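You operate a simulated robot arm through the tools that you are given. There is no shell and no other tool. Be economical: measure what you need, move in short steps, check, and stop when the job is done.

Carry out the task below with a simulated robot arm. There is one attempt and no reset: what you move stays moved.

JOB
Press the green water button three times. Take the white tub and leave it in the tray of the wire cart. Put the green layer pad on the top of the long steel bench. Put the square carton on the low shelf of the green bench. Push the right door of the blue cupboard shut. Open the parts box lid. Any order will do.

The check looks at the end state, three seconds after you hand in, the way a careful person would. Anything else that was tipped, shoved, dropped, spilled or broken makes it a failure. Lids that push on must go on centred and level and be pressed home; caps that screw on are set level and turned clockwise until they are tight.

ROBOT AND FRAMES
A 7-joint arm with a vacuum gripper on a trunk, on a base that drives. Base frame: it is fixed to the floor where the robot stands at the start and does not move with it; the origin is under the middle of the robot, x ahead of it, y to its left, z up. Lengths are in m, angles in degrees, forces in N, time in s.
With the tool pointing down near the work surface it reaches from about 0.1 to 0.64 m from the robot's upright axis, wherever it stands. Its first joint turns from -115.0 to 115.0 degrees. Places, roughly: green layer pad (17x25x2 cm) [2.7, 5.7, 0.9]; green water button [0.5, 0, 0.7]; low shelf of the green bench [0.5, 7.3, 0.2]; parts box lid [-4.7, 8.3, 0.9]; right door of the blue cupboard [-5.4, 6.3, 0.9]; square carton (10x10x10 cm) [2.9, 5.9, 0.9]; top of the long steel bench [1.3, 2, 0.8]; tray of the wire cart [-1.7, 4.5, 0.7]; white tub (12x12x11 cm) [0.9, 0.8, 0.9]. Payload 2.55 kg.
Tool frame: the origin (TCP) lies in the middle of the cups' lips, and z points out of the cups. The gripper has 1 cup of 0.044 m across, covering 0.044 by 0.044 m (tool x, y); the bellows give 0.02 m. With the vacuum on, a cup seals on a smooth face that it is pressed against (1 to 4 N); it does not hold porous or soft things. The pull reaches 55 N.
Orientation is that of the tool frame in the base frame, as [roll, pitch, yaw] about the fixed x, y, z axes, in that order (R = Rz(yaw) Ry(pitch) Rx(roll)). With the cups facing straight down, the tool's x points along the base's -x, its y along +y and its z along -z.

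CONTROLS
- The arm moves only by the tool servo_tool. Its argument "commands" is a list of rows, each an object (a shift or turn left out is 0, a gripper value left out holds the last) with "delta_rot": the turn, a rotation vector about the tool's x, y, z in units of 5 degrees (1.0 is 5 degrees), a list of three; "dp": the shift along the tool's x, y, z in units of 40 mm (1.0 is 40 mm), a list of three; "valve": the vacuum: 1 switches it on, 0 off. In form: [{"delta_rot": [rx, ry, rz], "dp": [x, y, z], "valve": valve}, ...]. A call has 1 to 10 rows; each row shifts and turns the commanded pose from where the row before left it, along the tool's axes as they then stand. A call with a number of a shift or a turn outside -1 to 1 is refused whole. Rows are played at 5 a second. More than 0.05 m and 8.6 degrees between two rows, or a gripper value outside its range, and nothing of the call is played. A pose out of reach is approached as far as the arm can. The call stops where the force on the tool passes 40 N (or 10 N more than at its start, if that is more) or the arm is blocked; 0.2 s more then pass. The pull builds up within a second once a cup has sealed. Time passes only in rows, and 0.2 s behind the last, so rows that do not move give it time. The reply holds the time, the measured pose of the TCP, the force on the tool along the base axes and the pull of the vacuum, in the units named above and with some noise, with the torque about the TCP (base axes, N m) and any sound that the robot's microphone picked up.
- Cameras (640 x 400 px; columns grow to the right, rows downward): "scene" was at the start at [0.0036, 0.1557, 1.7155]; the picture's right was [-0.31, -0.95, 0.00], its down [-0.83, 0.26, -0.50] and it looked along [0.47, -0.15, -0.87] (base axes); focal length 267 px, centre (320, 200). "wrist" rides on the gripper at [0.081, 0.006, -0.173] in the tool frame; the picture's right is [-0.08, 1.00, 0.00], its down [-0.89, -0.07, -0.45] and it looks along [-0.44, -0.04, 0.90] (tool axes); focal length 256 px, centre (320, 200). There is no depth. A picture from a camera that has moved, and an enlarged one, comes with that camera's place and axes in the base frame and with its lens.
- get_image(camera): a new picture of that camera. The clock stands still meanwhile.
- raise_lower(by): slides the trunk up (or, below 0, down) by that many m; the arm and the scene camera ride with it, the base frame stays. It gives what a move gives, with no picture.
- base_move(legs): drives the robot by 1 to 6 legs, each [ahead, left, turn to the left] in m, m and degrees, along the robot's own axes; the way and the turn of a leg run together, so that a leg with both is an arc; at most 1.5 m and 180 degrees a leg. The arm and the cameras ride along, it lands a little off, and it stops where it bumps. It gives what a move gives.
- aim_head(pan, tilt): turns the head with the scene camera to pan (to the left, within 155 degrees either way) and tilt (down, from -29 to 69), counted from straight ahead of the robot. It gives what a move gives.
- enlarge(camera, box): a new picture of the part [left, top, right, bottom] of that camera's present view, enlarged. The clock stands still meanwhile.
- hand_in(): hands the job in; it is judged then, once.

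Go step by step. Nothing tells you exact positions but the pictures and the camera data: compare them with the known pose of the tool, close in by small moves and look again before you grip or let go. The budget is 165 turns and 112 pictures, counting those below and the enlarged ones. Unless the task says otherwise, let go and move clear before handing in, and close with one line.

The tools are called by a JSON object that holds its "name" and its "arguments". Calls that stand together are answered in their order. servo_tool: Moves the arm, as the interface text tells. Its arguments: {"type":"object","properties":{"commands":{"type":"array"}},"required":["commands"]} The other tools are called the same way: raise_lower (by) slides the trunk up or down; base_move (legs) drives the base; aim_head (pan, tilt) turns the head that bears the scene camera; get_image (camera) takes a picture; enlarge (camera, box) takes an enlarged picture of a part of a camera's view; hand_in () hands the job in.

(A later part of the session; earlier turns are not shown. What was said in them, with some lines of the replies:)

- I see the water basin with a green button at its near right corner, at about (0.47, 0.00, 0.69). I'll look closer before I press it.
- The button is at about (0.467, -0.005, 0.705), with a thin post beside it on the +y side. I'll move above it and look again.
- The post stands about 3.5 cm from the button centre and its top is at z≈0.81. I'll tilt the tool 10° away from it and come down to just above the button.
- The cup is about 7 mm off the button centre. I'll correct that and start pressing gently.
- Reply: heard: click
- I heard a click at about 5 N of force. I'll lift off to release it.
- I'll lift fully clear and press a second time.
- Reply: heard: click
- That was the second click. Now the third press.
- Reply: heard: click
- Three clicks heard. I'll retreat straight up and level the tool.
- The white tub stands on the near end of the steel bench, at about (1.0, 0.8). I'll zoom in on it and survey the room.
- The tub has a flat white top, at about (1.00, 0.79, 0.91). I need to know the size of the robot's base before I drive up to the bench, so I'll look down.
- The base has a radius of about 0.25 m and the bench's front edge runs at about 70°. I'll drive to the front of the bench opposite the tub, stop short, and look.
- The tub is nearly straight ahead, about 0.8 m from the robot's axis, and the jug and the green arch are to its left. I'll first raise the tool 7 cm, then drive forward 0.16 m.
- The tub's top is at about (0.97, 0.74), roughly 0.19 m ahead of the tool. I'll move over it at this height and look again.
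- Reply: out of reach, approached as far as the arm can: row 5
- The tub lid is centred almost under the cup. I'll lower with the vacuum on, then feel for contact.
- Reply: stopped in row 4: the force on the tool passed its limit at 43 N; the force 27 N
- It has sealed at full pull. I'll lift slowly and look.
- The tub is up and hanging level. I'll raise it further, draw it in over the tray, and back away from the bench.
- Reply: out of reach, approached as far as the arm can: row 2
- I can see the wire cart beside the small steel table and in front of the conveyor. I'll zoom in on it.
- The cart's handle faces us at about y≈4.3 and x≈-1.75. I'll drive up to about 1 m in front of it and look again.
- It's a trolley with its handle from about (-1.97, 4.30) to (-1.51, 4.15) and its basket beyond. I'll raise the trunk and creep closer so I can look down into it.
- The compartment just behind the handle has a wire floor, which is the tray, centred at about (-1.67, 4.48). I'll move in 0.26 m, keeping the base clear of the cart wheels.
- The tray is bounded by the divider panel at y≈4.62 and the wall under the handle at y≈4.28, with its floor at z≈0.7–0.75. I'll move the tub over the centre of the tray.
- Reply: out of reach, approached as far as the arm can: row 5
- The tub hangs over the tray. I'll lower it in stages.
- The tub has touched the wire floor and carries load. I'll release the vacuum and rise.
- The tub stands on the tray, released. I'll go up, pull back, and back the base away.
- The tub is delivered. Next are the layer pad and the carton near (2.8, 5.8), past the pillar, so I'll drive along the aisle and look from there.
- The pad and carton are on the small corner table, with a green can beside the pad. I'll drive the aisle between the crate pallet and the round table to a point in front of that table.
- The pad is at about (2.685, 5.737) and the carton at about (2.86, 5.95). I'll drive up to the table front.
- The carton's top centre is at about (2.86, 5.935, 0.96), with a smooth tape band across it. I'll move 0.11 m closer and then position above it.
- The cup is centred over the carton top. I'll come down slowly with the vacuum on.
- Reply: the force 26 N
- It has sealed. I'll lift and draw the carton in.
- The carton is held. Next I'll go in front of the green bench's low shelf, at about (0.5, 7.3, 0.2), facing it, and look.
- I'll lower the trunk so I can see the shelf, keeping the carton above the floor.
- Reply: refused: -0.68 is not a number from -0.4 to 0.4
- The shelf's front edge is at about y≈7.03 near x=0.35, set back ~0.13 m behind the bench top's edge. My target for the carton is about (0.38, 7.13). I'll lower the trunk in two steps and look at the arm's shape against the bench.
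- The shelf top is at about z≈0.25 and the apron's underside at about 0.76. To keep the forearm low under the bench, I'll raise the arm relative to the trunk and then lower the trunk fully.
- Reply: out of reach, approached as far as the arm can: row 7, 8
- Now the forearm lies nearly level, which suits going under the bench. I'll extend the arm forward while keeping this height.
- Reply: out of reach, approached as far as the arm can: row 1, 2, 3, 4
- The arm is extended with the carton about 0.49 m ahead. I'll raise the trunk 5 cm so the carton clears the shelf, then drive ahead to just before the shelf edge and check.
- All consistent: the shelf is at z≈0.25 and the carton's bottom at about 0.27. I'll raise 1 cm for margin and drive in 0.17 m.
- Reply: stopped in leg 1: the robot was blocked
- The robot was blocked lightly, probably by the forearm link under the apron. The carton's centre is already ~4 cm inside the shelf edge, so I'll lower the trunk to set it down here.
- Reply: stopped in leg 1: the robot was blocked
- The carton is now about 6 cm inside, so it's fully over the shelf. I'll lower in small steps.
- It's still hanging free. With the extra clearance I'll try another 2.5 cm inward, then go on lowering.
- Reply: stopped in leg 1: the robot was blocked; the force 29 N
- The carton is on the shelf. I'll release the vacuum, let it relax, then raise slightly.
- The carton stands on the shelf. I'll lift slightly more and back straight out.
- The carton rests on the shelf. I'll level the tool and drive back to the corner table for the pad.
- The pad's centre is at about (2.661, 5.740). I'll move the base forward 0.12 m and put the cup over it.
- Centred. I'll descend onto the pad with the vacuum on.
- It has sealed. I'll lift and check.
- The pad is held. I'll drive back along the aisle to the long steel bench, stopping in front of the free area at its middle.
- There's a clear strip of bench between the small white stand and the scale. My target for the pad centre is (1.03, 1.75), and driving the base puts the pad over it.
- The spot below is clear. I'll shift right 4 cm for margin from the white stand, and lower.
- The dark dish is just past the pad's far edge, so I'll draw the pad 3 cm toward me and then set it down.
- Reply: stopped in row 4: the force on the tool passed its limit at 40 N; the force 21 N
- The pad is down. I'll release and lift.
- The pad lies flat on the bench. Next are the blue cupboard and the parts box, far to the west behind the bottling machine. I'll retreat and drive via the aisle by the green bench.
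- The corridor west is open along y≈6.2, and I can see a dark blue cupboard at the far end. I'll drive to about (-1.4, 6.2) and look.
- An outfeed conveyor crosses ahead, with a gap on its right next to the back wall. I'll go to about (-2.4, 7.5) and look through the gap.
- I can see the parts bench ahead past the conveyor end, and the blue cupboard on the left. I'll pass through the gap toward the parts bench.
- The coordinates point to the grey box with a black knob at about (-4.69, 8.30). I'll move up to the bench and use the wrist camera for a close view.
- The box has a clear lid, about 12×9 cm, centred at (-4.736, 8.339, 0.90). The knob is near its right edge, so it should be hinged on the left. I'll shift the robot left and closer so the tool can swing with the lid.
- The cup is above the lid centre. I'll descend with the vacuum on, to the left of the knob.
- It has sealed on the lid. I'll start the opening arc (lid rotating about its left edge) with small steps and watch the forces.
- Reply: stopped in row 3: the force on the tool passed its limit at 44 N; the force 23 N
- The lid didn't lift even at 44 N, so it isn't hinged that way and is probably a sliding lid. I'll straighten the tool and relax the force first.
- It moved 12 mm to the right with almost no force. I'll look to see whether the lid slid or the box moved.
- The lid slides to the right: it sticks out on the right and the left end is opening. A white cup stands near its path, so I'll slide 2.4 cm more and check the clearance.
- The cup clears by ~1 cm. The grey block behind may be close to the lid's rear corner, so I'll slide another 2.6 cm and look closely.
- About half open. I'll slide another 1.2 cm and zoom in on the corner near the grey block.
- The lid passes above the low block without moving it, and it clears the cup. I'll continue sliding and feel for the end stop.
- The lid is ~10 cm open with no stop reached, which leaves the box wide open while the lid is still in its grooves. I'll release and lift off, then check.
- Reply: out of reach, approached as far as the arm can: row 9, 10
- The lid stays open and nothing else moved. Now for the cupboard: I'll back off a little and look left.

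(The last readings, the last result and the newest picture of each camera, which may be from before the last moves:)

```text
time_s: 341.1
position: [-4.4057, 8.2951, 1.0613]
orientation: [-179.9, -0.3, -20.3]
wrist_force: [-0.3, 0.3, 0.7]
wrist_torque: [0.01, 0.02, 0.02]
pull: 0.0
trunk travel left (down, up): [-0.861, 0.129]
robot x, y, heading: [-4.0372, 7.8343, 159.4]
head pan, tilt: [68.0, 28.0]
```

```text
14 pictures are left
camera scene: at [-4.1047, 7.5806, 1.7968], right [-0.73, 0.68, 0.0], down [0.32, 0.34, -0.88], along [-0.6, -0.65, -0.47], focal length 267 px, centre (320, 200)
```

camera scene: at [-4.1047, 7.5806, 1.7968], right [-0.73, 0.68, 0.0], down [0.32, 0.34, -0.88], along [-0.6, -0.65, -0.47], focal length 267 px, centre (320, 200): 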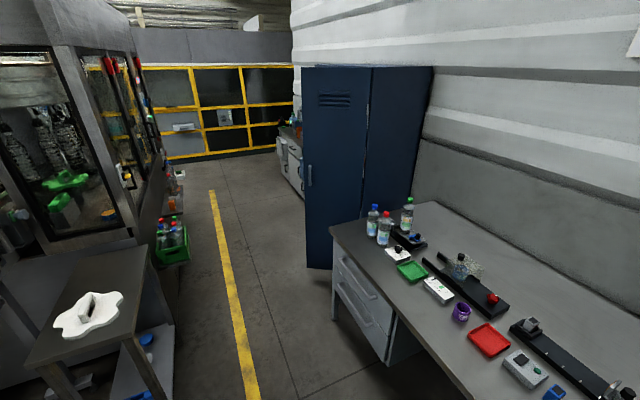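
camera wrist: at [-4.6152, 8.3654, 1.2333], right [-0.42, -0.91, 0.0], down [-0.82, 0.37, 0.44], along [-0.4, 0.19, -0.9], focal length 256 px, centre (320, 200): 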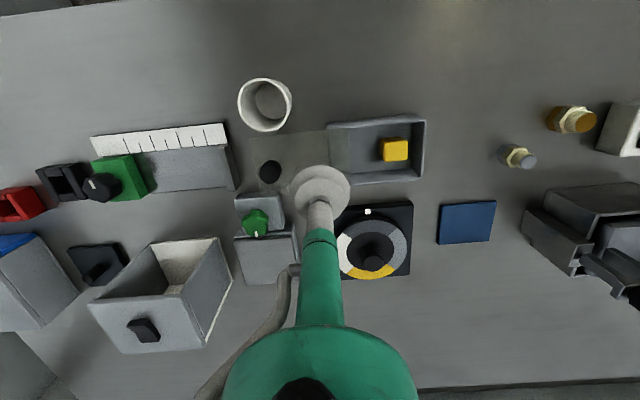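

The cupboard's right door stands open about 90°, hinged near the bench end with its free edge at about (-5.3, 6.1). I'll turn down the aisle, drive closer, and swing the tool horizontal to push it.

{"name": "base_move", "arguments": {"legs": [[0, 0, 91], [0.7, -0.05, 0]]}}

{"name": "servo_tool", "arguments": {"commands": [{"delta_rot": [0, -1, 0]}, {"delta_rot": [0, -1, 0]}, {"delta_rot": [0, -1, 0]}, {"delta_rot": [0, -1, 0]}, {"delta_rot": [0, -1, 0]}, {"delta_rot": [0, -1, 0]}, {"delta_rot": [0, -1, 0]}, {"delta_rot": [0, -1, 0]}, {"delta_rot": [0, -1, 0]}]}}

{"name": "servo_tool", "arguments": {"commands": [{"delta_rot": [0, -1, 0]}, {"delta_rot": [0, -1, 0]}, {"delta_rot": [0, -1, 0]}, {"delta_rot": [0, -1, 0]}, {"delta_rot": [0, -1, 0]}, {"delta_rot": [0, -1, 0]}, {"delta_rot": [0, -1, 0]}, {"delta_rot": [0, -1, 0]}, {"delta_rot": [0, -1, 0]}]}}

{"name": "aim_head", "arguments": {"pan": -10, "tilt": 30}}

{"name": "get_image", "arguments": {"camera": "scene"}}

```text
time_s: 348.8
position: [-4.777, 6.8336, 1.0606]
orientation: [-179.8, -0.4, 70.3]
wrist_force: [0.1, -0.3, -0.3]
wrist_torque: [-0.02, -0.01, -0.02]
pull: 0.0
trunk travel left (down, up): [-0.861, 0.129]
robot x, y, heading: [-4.3255, 7.2083, -110.2]
head pan, tilt: [68.0, 28.0]
```

```text
time_s: 350.8
position: [-4.7786, 6.8365, 1.0633]
orientation: [-179.6, 44.9, 70.7]
wrist_force: [0.2, 0.3, -0.2]
wrist_torque: [-0.01, -0.02, 0.04]
pull: 0.2
trunk travel left (down, up): [-0.861, 0.129]
robot x, y, heading: [-4.3225, 7.2063, -110.1]
head pan, tilt: [68.0, 28.0]
```

```text
time_s: 352.8
position: [-4.7777, 6.8355, 1.0613]
orientation: [-179.4, 67.2, 70.8]
wrist_force: [-0.1, 0.7, -0.6]
wrist_torque: [-0.03, 0.0, 0.01]
pull: 0.0
out of reach, approached as far as the arm can: row 6, 7, 8, 9
trunk travel left (down, up): [-0.861, 0.129]
robot x, y, heading: [-4.3216, 7.2121, -110.0]
head pan, tilt: [68.0, 28.0]
```

```text
time_s: 354.3
position: [-4.7782, 6.835, 1.0619]
orientation: [-179.5, 67.2, 70.9]
wrist_force: [-0.2, -0.7, -0.3]
wrist_torque: [-0.04, -0.02, 0.01]
pull: 0.1
trunk travel left (down, up): [-0.861, 0.129]
robot x, y, heading: [-4.3216, 7.2048, -110.2]
head pan, tilt: [-10.0, 30.0]
```

```text
13 pictures are left
camera scene: at [-4.1797, 7.1245, 1.7937], right [-0.86, 0.5, 0.0], down [0.25, 0.43, -0.87], along [-0.44, -0.75, -0.5], focal length 267 px, centre (320, 200)
```

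scene: 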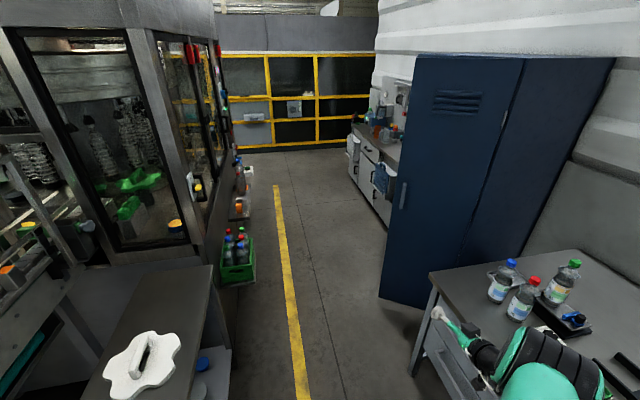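

Triangulating from two views, the door hinge is at about (-5.54, 6.47) and the free edge at (-5.40, 6.01), so it's about 37° open. Pushing it in the -x direction at about y≈6.13 will shut it. I'll turn west and slide along the aisle until the tool faces the door.

{"name": "base_move", "arguments": {"legs": [[0, 0, -75], [0.2, 0.6, 0], [0, 0.8, 0]]}}

{"name": "aim_head", "arguments": {"pan": -15, "tilt": 35}}

{"name": "get_image", "arguments": {"camera": "scene"}}

```text
time_s: 365.0
position: [-5.133, 6.1798, 1.0619]
orientation: [-179.4, 67.2, -3.7]
wrist_force: [-0.7, 1.2, 0.0]
wrist_torque: [-0.03, -0.01, 0.0]
pull: 0.0
trunk travel left (down, up): [-0.861, 0.129]
robot x, y, heading: [-4.6508, 5.8386, 175.3]
head pan, tilt: [-10.0, 30.0]
stopped in leg 3: the robot was blocked; the commanded pose is now the measured one
```

```text
time_s: 365.7
position: [-5.1333, 6.1794, 1.0615]
orientation: [-179.5, 67.2, -3.7]
wrist_force: [-1.0, 0.4, -0.2]
wrist_torque: [0.02, 0.01, 0.01]
pull: 0.0
trunk travel left (down, up): [-0.861, 0.129]
robot x, y, heading: [-4.6518, 5.8384, 175.1]
head pan, tilt: [-15.0, 35.0]
```

```text
12 pictures are left
camera scene: at [-4.6888, 5.6862, 1.7859], right [0.34, 0.94, 0.0], down [0.54, -0.19, -0.82], along [-0.77, 0.28, -0.57], focal length 267 px, centre (320, 200)
```

scene: 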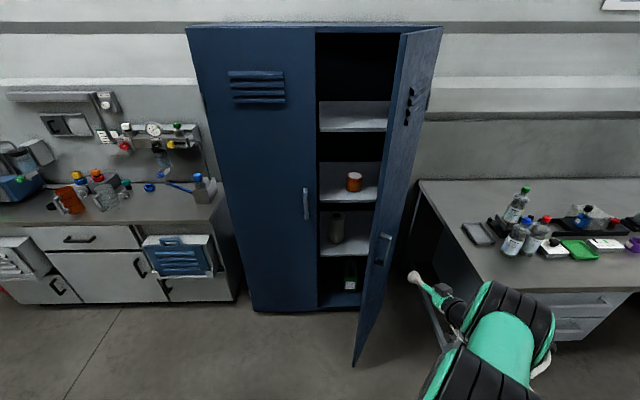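

From here the door is about 55° open, with the hinge at about (-5.63, 6.52) and the free edge at (-5.34, 6.15). I'll shift the tool to y≈6.25 to avoid the handle, then drive forward to push.

{"name": "servo_tool", "arguments": {"commands": [{"dp": [0, -0.6, 0]}, {"dp": [0, -0.6, 0]}, {"dp": [0, -0.5, 0]}]}}

{"name": "base_move", "arguments": {"legs": [[0.33, 0, 0]]}}

{"name": "get_image", "arguments": {"camera": "scene"}}

```text
time_s: 366.5
position: [-5.1295, 6.247, 1.0603]
orientation: [-179.5, 67.2, -3.9]
wrist_force: [0.1, 0.9, 0.3]
wrist_torque: [0.01, 0.0, 0.01]
pull: 0.0
trunk travel left (down, up): [-0.861, 0.129]
robot x, y, heading: [-4.6502, 5.8415, 175.2]
head pan, tilt: [-15.0, 35.0]
```

```text
time_s: 368.6
position: [-5.4505, 6.2732, 1.0613]
orientation: [-179.3, 67.2, -3.6]
wrist_force: [0.3, -0.7, -0.2]
wrist_torque: [0.01, -0.01, 0.01]
pull: 0.1
trunk travel left (down, up): [-0.861, 0.129]
robot x, y, heading: [-4.9734, 5.8691, 175.0]
head pan, tilt: [-15.0, 35.0]
```

```text
11 pictures are left
camera scene: at [-5.0105, 5.7133, 1.7859], right [0.34, 0.94, 0.0], down [0.54, -0.19, -0.82], along [-0.77, 0.28, -0.57], focal length 267 px, centre (320, 200)
```

scene: 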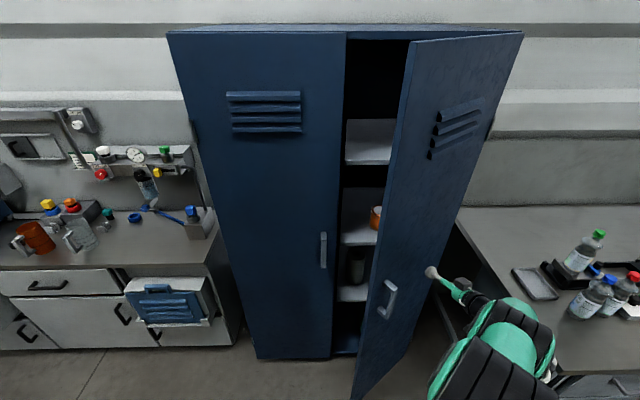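

The cup is about to touch the door, to the right of its handle. I'll continue forward.

{"name": "base_move", "arguments": {"legs": [[0.13, 0, 0]]}}

{"name": "get_image", "arguments": {"camera": "scene"}}

```text
time_s: 369.9
position: [-5.5807, 6.2853, 1.0626]
orientation: [-179.3, 67.3, -3.6]
wrist_force: [-0.5, 0.7, -0.2]
wrist_torque: [0.0, -0.03, 0.01]
pull: 0.0
trunk travel left (down, up): [-0.861, 0.129]
robot x, y, heading: [-5.098, 5.8738, 175.1]
head pan, tilt: [-15.0, 35.0]
```

```text
10 pictures are left
camera scene: at [-5.1402, 5.7241, 1.7859], right [0.34, 0.94, 0.0], down [0.54, -0.19, -0.82], along [-0.77, 0.28, -0.57], focal length 267 px, centre (320, 200)
```

scene: 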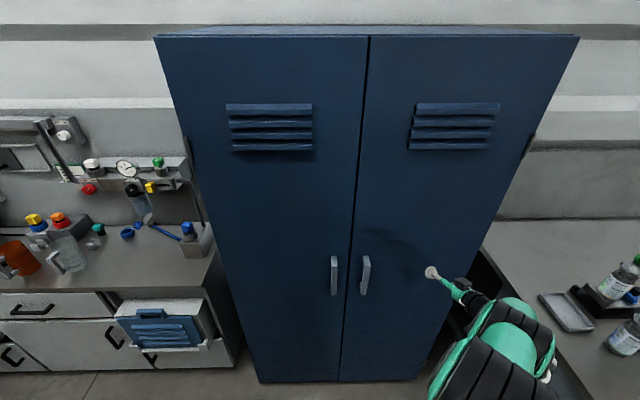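

The door looks nearly closed. I'll push a little further until it resists, to be sure it's home.

{"name": "base_move", "arguments": {"legs": [[0.05, 0, 0]]}}

{"name": "servo_tool", "arguments": {"commands": [{"dp": [0.1, 0, 0.25]}, {"dp": [0.1, 0, 0.25]}, {"dp": [0.1, 0, 0.25]}, {}]}}

{"name": "enlarge", "arguments": {"camera": "scene", "box": [300, 20, 500, 390]}}

```text
time_s: 370.9
position: [-5.6322, 6.2885, 1.062]
orientation: [-179.1, 67.2, -3.7]
wrist_force: [4.1, -0.7, -1.7]
wrist_torque: [-0.07, 0.11, -0.13]
pull: 0.1
trunk travel left (down, up): [-0.861, 0.129]
robot x, y, heading: [-5.1529, 5.8809, 175.1]
head pan, tilt: [-15.0, 35.0]
```

```text
time_s: 371.7
position: [-5.6432, 6.2903, 1.0439]
orientation: [-179.2, 67.6, -3.8]
wrist_force: [24.0, -9.7, 10.5]
wrist_torque: [0.22, 0.67, -0.25]
pull: 0.0
trunk travel left (down, up): [-0.861, 0.129]
robot x, y, heading: [-5.1488, 5.883, 175.1]
head pan, tilt: [-15.0, 35.0]
stopped in row 4: the force on the tool passed its limit at 44 N (the readings are from after the stop); the commanded pose is now the measured one
```

```text
1.08 times, centred on (400, 205) of scene (not enlarged: the box is as wide or as high as the picture)
camera zoom: at [-5.1809, 5.7235, 1.7858], right [0.34, 0.94, 0.0], down [0.54, -0.19, -0.82], along [-0.77, 0.28, -0.57], focal length 288 px, centre (234, 195)
```

zoom: 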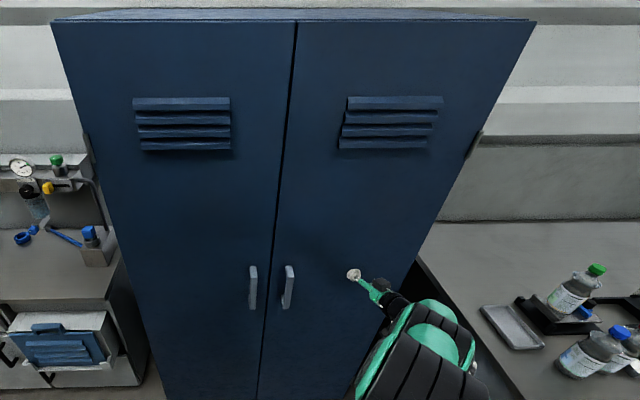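

The door is pressed home against firm resistance. I'll back off and check that it stays shut, and see what the base brushed earlier.

{"name": "servo_tool", "arguments": {"commands": [{"dp": [0, 0, -0.5]}, {"dp": [0, 0, -0.8]}]}}

{"name": "base_move", "arguments": {"legs": [[-0.35, 0, 0]]}}

{"name": "get_image", "arguments": {"camera": "scene"}}

{"name": "aim_head", "arguments": {"pan": 120, "tilt": 45}}

{"name": "get_image", "arguments": {"camera": "scene"}}

```text
time_s: 372.3
position: [-5.6326, 6.2907, 1.0489]
orientation: [-179.3, 67.4, -3.8]
wrist_force: [3.1, -2.3, -1.7]
wrist_torque: [0.04, 0.11, -0.05]
pull: 0.1
out of reach, approached as far as the arm can: row 2
trunk travel left (down, up): [-0.861, 0.129]
robot x, y, heading: [-5.1485, 5.8788, 175.3]
head pan, tilt: [-15.0, 35.0]
```

```text
time_s: 374.5
position: [-5.2869, 6.2605, 1.0503]
orientation: [-179.2, 67.3, -3.6]
wrist_force: [-0.3, -0.7, 0.2]
wrist_torque: [0.03, -0.01, 0.01]
pull: 0.2
trunk travel left (down, up): [-0.861, 0.129]
robot x, y, heading: [-4.8055, 5.8464, 175.2]
head pan, tilt: [-15.0, 35.0]
```

```text
8 pictures are left
camera scene: at [-4.842, 5.6991, 1.7859], right [0.34, 0.94, 0.0], down [0.54, -0.19, -0.82], along [-0.77, 0.28, -0.57], focal length 267 px, centre (320, 200)
```

scene: 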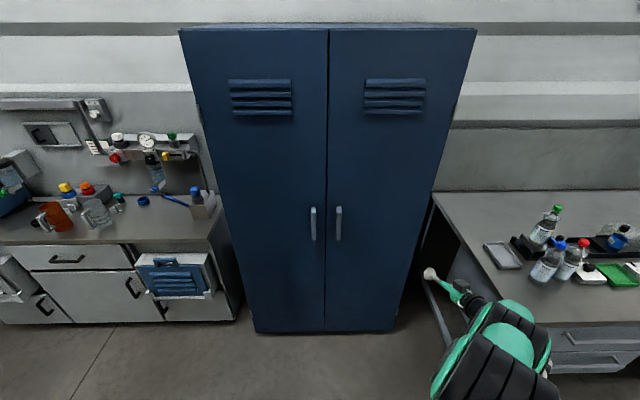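

```text
time_s: 376.7
position: [-5.2874, 6.2601, 1.0493]
orientation: [-179.3, 67.4, -3.6]
wrist_force: [-0.1, 0.0, 0.6]
wrist_torque: [-0.02, 0.01, 0.01]
pull: 0.2
trunk travel left (down, up): [-0.861, 0.129]
robot x, y, heading: [-4.8029, 5.8512, 175.2]
head pan, tilt: [120.0, 45.0]
```

```text
7 pictures are left
camera scene: at [-4.7253, 5.5958, 1.7711], right [-0.9, -0.43, 0.0], down [-0.3, 0.64, -0.71], along [0.3, -0.64, -0.71], focal length 267 px, centre (320, 200)
```

scene: 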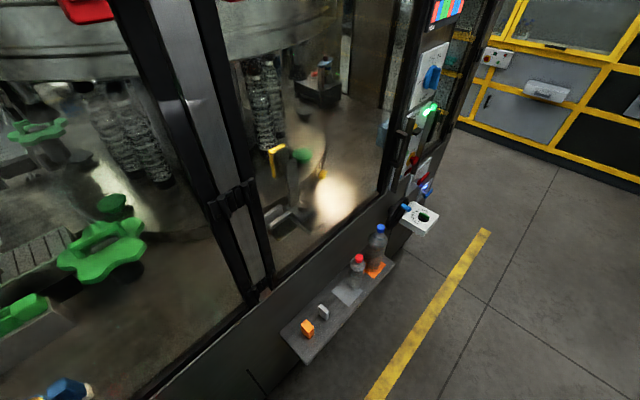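

The door stays shut. I saw a green bottle crate near the machine earlier, so I'll check that it's still in place.

{"name": "aim_head", "arguments": {"pan": 135, "tilt": 66}}

{"name": "get_image", "arguments": {"camera": "scene"}}

```text
time_s: 377.6
position: [-5.2867, 6.2604, 1.0498]
orientation: [-179.3, 67.4, -3.6]
wrist_force: [-0.2, -0.1, 0.7]
wrist_torque: [0.02, -0.03, -0.03]
pull: 0.1
trunk travel left (down, up): [-0.861, 0.129]
robot x, y, heading: [-4.8062, 5.8536, 175.4]
head pan, tilt: [135.0, 66.0]
```

```text
6 pictures are left
camera scene: at [-4.7215, 5.6239, 1.745], right [-0.76, -0.65, 0.0], down [-0.59, 0.7, -0.41], along [0.26, -0.31, -0.91], focal length 267 px, centre (320, 200)
```

scene: 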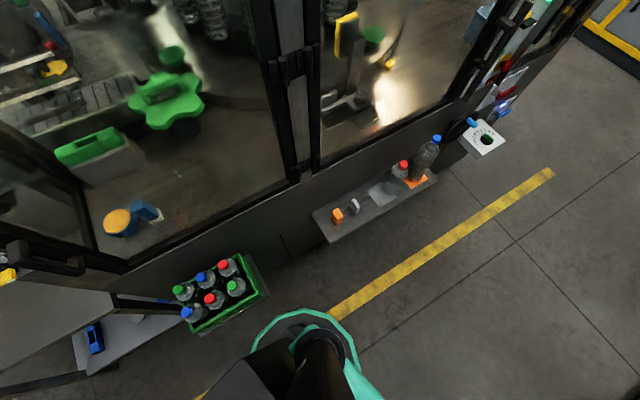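

All six jobs are done. The button clicked three times, and the tub, pad and carton are in place. The lid is open and the door is shut. The crate's bottles are upright and the arm is clear, so I'm handing in.

{"name": "hand_in", "arguments": {}}

```text
The job is handed in.
```

I did all six jobs and handed in, but the base was blocked once beside the green bottle crate by the bottling machine. It may have nudged the crate by a centimetre or so, and all its bottles are still upright.
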